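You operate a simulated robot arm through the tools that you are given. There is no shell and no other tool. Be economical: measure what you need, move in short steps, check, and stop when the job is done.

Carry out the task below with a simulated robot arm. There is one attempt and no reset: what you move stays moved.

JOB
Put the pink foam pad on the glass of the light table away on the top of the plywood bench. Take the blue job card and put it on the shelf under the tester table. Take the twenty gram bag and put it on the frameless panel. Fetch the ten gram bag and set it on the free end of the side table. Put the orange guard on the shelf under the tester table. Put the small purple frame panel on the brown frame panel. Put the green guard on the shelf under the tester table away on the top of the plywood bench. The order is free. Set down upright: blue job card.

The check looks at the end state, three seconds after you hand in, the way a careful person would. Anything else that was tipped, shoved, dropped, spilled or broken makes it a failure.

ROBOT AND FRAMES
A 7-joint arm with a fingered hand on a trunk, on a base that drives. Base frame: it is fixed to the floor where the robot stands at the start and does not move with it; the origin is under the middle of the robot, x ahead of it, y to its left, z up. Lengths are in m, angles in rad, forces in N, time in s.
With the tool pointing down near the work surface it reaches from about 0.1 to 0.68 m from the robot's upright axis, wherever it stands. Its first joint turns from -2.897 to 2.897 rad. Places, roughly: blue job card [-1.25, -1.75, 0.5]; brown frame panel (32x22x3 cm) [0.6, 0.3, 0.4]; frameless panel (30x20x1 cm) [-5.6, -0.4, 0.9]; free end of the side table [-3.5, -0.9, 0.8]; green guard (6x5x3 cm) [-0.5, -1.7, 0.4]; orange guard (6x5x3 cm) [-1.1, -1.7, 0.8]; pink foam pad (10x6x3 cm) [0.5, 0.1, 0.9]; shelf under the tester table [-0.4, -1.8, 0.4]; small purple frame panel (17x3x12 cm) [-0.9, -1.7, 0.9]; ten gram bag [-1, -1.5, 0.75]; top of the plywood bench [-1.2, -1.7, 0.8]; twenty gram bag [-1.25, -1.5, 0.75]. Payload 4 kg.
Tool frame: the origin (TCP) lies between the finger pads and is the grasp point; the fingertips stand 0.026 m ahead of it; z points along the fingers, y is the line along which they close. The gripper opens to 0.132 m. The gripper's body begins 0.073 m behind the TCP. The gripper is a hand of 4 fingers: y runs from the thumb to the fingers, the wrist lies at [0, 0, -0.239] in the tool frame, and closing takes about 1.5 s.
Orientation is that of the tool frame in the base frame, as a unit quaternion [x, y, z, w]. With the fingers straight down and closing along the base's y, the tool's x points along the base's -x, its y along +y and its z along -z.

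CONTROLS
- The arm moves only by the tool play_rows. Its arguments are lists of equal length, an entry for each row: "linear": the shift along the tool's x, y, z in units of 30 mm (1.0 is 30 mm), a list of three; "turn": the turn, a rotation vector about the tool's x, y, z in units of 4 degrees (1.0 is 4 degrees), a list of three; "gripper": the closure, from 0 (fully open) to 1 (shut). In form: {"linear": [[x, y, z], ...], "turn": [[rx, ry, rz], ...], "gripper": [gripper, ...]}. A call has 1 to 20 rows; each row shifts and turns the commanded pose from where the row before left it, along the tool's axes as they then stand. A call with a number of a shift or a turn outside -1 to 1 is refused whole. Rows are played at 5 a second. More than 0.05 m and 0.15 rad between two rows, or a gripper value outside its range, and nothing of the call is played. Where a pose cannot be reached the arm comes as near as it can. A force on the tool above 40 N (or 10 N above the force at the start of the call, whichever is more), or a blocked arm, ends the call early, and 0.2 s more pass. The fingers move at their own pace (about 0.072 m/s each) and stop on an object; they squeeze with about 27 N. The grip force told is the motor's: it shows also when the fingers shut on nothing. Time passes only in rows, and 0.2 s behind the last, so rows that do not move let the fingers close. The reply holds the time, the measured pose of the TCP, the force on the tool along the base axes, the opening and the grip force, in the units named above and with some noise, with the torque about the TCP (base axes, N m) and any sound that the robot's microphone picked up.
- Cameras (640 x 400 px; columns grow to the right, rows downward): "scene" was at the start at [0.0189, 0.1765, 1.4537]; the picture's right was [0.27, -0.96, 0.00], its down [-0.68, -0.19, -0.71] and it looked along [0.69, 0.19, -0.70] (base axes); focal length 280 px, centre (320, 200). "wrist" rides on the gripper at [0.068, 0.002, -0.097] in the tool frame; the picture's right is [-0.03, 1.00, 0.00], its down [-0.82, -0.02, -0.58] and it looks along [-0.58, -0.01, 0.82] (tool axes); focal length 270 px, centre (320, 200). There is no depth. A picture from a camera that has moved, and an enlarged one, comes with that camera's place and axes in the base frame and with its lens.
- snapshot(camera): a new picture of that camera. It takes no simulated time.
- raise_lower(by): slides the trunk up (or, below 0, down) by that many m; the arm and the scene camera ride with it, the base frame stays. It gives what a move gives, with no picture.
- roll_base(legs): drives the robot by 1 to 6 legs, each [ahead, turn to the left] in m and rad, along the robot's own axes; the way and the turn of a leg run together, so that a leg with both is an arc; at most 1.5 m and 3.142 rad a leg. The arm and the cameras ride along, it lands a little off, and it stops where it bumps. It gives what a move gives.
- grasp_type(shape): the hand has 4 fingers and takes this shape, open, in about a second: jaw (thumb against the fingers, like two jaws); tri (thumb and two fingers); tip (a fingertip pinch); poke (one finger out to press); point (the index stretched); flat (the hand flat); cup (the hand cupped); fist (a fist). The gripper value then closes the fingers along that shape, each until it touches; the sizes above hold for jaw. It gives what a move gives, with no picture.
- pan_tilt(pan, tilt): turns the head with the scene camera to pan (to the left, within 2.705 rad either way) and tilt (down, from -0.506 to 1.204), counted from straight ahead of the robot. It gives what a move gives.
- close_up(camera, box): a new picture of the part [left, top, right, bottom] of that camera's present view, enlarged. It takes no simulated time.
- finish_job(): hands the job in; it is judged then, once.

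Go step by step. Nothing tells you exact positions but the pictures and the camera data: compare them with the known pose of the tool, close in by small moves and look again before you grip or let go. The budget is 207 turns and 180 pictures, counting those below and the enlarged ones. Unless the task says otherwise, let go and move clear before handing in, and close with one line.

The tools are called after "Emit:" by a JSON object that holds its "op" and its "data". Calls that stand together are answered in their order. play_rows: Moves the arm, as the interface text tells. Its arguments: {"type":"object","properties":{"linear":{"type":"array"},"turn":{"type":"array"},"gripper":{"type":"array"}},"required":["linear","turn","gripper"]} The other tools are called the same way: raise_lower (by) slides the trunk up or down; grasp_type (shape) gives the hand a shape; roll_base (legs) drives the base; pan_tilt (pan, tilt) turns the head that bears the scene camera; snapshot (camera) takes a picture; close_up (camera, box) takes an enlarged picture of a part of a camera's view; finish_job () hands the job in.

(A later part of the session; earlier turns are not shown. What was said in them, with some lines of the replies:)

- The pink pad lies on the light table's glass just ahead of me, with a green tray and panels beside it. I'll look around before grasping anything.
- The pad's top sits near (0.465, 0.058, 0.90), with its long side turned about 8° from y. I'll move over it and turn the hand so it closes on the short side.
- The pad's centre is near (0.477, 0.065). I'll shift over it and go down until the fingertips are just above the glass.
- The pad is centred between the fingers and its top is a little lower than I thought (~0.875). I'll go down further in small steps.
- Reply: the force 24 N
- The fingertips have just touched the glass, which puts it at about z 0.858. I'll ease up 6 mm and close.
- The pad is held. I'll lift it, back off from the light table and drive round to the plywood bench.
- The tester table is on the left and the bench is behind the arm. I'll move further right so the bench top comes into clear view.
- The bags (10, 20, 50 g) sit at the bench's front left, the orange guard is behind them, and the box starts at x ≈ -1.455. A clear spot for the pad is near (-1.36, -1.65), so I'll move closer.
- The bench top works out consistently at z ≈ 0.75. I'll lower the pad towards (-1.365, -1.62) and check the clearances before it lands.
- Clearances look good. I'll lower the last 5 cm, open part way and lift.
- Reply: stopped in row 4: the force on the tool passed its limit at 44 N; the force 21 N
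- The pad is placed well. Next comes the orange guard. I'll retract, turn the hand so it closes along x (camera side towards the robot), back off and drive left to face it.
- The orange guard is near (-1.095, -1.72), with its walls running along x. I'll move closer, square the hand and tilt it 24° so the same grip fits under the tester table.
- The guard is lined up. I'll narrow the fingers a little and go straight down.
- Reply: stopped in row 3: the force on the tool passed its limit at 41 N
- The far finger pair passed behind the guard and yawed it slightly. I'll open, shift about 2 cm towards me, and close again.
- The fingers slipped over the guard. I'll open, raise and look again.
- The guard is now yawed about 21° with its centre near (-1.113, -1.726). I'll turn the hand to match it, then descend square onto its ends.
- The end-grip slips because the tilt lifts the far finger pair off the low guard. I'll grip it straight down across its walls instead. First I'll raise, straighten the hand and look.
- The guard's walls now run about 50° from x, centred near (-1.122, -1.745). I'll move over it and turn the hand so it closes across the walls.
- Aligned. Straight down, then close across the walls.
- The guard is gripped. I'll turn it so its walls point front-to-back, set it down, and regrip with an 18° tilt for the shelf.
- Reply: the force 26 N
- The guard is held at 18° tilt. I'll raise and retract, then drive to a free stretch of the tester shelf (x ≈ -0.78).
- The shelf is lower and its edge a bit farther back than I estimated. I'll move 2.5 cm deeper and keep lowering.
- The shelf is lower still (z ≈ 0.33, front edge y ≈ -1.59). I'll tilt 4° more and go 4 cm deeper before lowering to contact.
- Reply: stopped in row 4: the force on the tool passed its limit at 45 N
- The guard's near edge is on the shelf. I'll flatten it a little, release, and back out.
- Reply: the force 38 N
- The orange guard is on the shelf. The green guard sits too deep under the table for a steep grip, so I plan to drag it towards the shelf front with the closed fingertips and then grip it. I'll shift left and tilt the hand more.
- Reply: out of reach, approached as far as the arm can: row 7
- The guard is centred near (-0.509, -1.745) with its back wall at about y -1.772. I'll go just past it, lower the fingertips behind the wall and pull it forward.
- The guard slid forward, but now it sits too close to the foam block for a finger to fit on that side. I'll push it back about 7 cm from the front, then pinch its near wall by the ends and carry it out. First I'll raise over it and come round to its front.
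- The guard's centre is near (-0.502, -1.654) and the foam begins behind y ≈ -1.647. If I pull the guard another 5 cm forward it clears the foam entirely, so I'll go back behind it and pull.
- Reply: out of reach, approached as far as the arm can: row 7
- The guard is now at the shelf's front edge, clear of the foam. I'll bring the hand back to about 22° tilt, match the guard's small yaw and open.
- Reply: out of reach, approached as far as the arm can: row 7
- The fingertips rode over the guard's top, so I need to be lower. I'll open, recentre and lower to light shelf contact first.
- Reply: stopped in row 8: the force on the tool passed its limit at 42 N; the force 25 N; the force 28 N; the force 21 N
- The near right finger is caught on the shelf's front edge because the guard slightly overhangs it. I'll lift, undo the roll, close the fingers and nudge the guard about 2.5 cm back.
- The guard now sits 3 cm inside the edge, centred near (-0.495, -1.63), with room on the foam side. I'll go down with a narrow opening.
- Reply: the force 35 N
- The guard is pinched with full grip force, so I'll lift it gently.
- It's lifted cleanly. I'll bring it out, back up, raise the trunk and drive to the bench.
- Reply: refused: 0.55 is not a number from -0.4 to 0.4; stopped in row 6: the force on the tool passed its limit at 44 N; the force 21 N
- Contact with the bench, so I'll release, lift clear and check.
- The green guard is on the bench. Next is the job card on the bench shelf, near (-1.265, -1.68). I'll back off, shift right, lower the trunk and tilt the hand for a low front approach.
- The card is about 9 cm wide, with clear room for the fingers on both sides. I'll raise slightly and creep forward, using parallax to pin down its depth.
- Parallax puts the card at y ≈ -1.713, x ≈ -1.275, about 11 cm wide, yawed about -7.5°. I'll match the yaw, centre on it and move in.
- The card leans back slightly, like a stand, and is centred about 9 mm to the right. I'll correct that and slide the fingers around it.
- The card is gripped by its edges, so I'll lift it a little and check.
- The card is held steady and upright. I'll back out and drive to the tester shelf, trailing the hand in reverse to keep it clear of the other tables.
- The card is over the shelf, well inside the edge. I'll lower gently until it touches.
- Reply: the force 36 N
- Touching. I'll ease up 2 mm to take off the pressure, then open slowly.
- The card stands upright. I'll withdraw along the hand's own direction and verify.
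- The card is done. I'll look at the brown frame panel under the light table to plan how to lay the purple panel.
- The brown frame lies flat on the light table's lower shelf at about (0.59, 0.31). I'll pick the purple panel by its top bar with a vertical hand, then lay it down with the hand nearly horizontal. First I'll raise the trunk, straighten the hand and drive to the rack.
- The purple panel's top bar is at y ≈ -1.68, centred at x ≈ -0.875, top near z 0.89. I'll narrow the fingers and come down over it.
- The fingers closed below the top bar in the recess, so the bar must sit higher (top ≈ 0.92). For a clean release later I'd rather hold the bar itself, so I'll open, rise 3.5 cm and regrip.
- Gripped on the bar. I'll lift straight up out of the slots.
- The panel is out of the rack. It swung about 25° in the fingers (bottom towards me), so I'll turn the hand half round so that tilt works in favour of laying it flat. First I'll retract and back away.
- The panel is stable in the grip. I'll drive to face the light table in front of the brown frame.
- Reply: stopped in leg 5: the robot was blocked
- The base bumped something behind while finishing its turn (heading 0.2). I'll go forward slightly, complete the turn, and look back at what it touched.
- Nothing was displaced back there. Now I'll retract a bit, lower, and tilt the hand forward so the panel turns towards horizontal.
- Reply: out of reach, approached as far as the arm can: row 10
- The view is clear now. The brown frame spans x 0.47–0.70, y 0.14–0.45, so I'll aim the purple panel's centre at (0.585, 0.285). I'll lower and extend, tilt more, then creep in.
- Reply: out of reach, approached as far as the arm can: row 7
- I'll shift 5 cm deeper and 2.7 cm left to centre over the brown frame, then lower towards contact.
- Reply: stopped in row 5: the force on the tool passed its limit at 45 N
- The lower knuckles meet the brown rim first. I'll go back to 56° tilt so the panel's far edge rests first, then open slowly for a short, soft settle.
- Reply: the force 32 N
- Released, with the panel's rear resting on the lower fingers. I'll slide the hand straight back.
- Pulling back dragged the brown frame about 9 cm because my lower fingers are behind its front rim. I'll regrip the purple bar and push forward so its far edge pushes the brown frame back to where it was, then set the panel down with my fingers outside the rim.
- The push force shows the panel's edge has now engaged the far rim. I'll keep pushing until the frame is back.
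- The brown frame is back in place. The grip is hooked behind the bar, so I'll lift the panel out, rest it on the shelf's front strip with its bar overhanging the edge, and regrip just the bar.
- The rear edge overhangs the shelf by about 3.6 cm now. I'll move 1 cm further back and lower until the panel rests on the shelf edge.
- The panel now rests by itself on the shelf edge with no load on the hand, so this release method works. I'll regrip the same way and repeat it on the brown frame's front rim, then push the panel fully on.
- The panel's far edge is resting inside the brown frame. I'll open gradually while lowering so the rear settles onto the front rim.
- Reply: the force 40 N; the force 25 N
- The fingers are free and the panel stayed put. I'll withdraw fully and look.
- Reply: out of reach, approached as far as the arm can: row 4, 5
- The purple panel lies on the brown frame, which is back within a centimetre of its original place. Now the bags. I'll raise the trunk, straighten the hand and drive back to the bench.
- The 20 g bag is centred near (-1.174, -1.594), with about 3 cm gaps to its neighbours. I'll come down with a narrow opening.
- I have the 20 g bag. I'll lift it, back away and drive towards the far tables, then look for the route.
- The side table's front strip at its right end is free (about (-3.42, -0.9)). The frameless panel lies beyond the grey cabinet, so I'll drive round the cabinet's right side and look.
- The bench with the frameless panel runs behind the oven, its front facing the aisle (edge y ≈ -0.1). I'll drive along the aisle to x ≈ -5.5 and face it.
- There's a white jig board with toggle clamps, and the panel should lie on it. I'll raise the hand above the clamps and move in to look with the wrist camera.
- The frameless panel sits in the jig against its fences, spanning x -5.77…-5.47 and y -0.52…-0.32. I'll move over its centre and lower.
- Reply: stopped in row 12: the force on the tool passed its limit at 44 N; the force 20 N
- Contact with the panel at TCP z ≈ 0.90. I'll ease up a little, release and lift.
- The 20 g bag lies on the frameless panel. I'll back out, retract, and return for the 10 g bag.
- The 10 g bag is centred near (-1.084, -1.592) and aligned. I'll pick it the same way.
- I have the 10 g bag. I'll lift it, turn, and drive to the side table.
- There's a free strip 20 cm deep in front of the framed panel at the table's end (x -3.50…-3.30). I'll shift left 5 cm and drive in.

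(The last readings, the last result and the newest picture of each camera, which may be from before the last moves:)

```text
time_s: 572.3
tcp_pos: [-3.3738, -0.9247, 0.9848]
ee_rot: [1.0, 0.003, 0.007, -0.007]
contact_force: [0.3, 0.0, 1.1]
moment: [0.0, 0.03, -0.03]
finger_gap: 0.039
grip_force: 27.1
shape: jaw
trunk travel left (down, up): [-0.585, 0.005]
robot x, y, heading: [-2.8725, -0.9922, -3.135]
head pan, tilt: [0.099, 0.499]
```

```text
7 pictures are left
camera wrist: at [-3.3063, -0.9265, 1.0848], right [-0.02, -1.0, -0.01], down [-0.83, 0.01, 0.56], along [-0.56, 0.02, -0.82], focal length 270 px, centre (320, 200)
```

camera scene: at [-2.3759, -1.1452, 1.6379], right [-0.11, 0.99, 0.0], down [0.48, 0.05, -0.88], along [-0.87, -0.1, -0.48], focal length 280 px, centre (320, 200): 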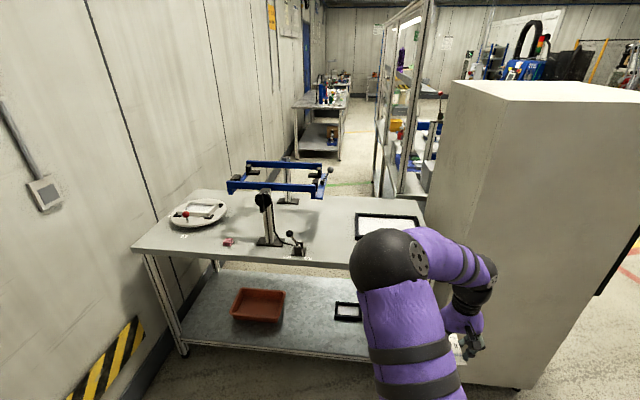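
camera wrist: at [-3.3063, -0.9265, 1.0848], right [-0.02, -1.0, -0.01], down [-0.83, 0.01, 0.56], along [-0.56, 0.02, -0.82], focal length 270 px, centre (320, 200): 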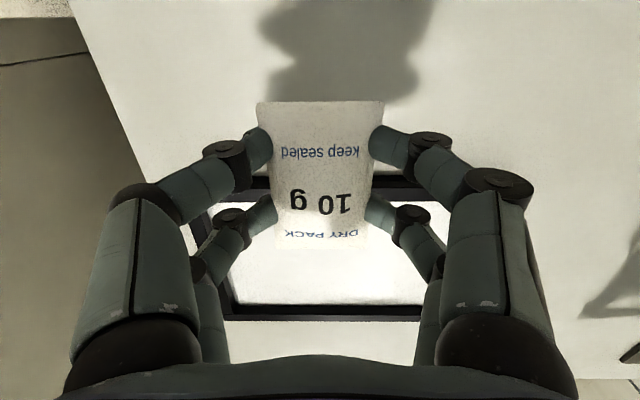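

The spot is clear: the frame starts at x ≈ -3.455 and the bag will span about -3.42…-3.33. I'll lower to contact.

Emit:
{"op": "play_rows", "data": {"linear": [[0, 0, 1], [0, 0, 1], [0, 0, 1], [0, 0, 0.6], [0, 0, 0.15], [0, 0, 0.15], [0, 0, 0.15], [0, 0, 0.1], [0, 0, 0.1], [0, 0, 0.1], [0, 0, 0.1], [0, 0, 0.1], [0, 0, 0.1], [0, 0, 0.1], [0, 0, 0.1]], "turn": [[0, 0, 0], [0, 0, 0], [0, 0, 0], [0, 0, 0], [0, 0, 0], [0, 0, 0], [0, 0, 0], [0, 0, 0], [0, 0, 0], [0, 0, 0], [0, 0, 0], [0, 0, 0], [0, 0, 0], [0, 0, 0], [0, 0, 0]], "gripper": [1, 1, 1, 1, 1, 1, 1, 1, 1, 1, 1, 1, 1, 1, 1]}}

```text
time_s: 573.5
tcp_pos: [-3.374, -0.921, 0.8787]
ee_rot: [1.0, 0.004, 0.002, -0.007]
contact_force: [8.5, -4.1, 30.2]
moment: [-0.09, -0.31, 0.06]
finger_gap: 0.0403
grip_force: 26.7
shape: jaw
trunk travel left (down, up): [-0.585, 0.005]
robot x, y, heading: [-2.8732, -0.9904, -3.129]
head pan, tilt: [0.099, 0.499]
stopped in row 6: the force on the tool passed its limit at 47 N (the readings are from after the stop); the commanded pose is now the measured one
```

Contact came early, so the table is at about z 0.84, which puts the frame nearer than I thought. I'll lift 1.5 cm, move 3.5 cm towards me and lower again.

Emit:
{"op": "play_rows", "data": {"linear": [[0, 0, -0.5], [0.6, 0, 0], [0.6, 0, 0]], "turn": [[0, 0, 0], [0, 0, 0], [0, 0, 0]], "gripper": [1, 1, 1]}}

Emit:
{"op": "snapshot", "data": {"camera": "wrist"}}

```text
time_s: 574.4
tcp_pos: [-3.3385, -0.922, 0.892]
ee_rot: [1.0, 0.005, 0.004, -0.007]
contact_force: [0.5, -0.6, -0.7]
moment: [0.01, 0.03, -0.03]
finger_gap: 0.0399
grip_force: 27.0
shape: jaw
trunk travel left (down, up): [-0.585, 0.005]
robot x, y, heading: [-2.8738, -0.9928, -3.129]
head pan, tilt: [0.099, 0.499]
```

```text
6 pictures are left
camera wrist: at [-3.27, -0.9246, 0.99], right [-0.02, -1.0, -0.01], down [-0.82, 0.01, 0.57], along [-0.57, 0.02, -0.82], focal length 270 px, centre (320, 200)
```

wrist: 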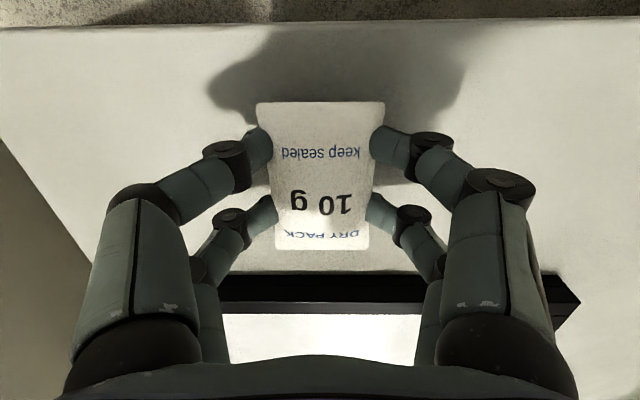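

Emit:
{"op": "play_rows", "data": {"linear": [[-0.6, 0, 0], [0, 0, 0.2], [0, 0, 0.1], [0, 0, 0.07], [0, 0, 0.05]], "turn": [[0, 0, 0], [0, 0, 0], [0, 0, 0], [0, 0, 0], [0, 0, 0]], "gripper": [1, 1, 1, 1, 1]}}

Emit:
{"op": "play_rows", "data": {"linear": [[0, 0, -0.02], [0, 0, 0], [0, 0, 0], [0, 0, 0], [0, 0, -0.3], [0, 0, -0.7], [0, 0, -1], [0, 0, -1], [0, 0, -1], [0, 0, -1]], "turn": [[0, 0, 0], [0, 0, 0], [0, 0, 0], [0, 0, 0], [0, 0, 0], [0, 0, 0], [0, 0, 0], [0, 0, 0], [0, 0, 0], [0, 0, 0]], "gripper": [1, 0.5, 0.4, 0.4, 0.4, 0.3, 0.2, 0, 0, 0]}}

Emit:
{"op": "snapshot", "data": {"camera": "wrist"}}

```text
time_s: 575.5
tcp_pos: [-3.3569, -0.9218, 0.881]
ee_rot: [1.0, 0.004, 0.003, -0.007]
contact_force: [0.6, -0.5, 14.2]
moment: [0.01, -0.14, -0.01]
finger_gap: 0.0397
grip_force: 27.3
shape: jaw
trunk travel left (down, up): [-0.585, 0.005]
robot x, y, heading: [-2.871, -0.9887, -3.129]
head pan, tilt: [0.099, 0.499]
```

```text
time_s: 577.8
tcp_pos: [-3.3584, -0.9237, 1.0303]
ee_rot: [1.0, 0.004, 0.005, -0.007]
contact_force: [-0.7, 1.2, -0.2]
moment: [-0.03, 0.03, -0.01]
finger_gap: 0.132
grip_force: 0.0
shape: jaw
trunk travel left (down, up): [-0.585, 0.005]
robot x, y, heading: [-2.8754, -0.9917, -3.135]
head pan, tilt: [0.099, 0.499]
```

```text
5 pictures are left
camera wrist: at [-3.289, -0.9265, 1.1286], right [-0.02, -1.0, -0.01], down [-0.82, 0.01, 0.57], along [-0.57, 0.02, -0.82], focal length 270 px, centre (320, 200)
```

wrist: 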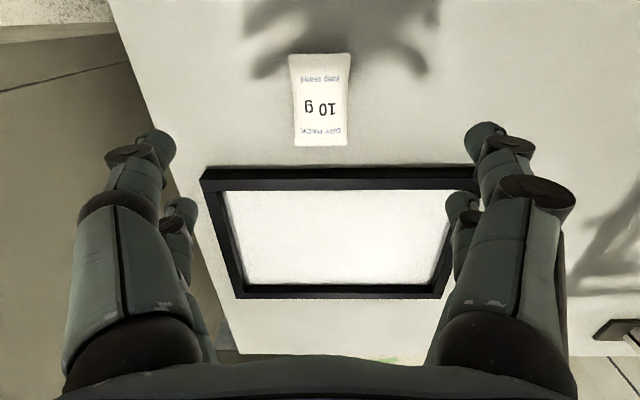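

The 10 g bag lies on the free strip, clear of the frame. All seven items are placed, so I'll back away and hand in.

Emit:
{"op": "roll_base", "data": {"legs": [[-0.4, 0]]}}

Emit:
{"op": "finish_job", "data": {}}

```text
time_s: 580.2
tcp_pos: [-2.9591, -0.9185, 1.028]
ee_rot: [1.0, 0.001, 0.004, -0.007]
contact_force: [-0.3, 0.0, -0.1]
moment: [0.0, 0.01, -0.01]
finger_gap: 0.1317
grip_force: 0.0
shape: jaw
trunk travel left (down, up): [-0.585, 0.005]
robot x, y, heading: [-2.4753, -0.9882, -3.137]
head pan, tilt: [0.099, 0.499]
```

```text
The job is handed in.
```

All seven items are at their destinations and the job is handed in, but the purple panel overhangs the brown panel's front edge by about 2 cm, and I dragged the brown panel about 9 cm along its shelf, then pushed it back to within about 1 cm.
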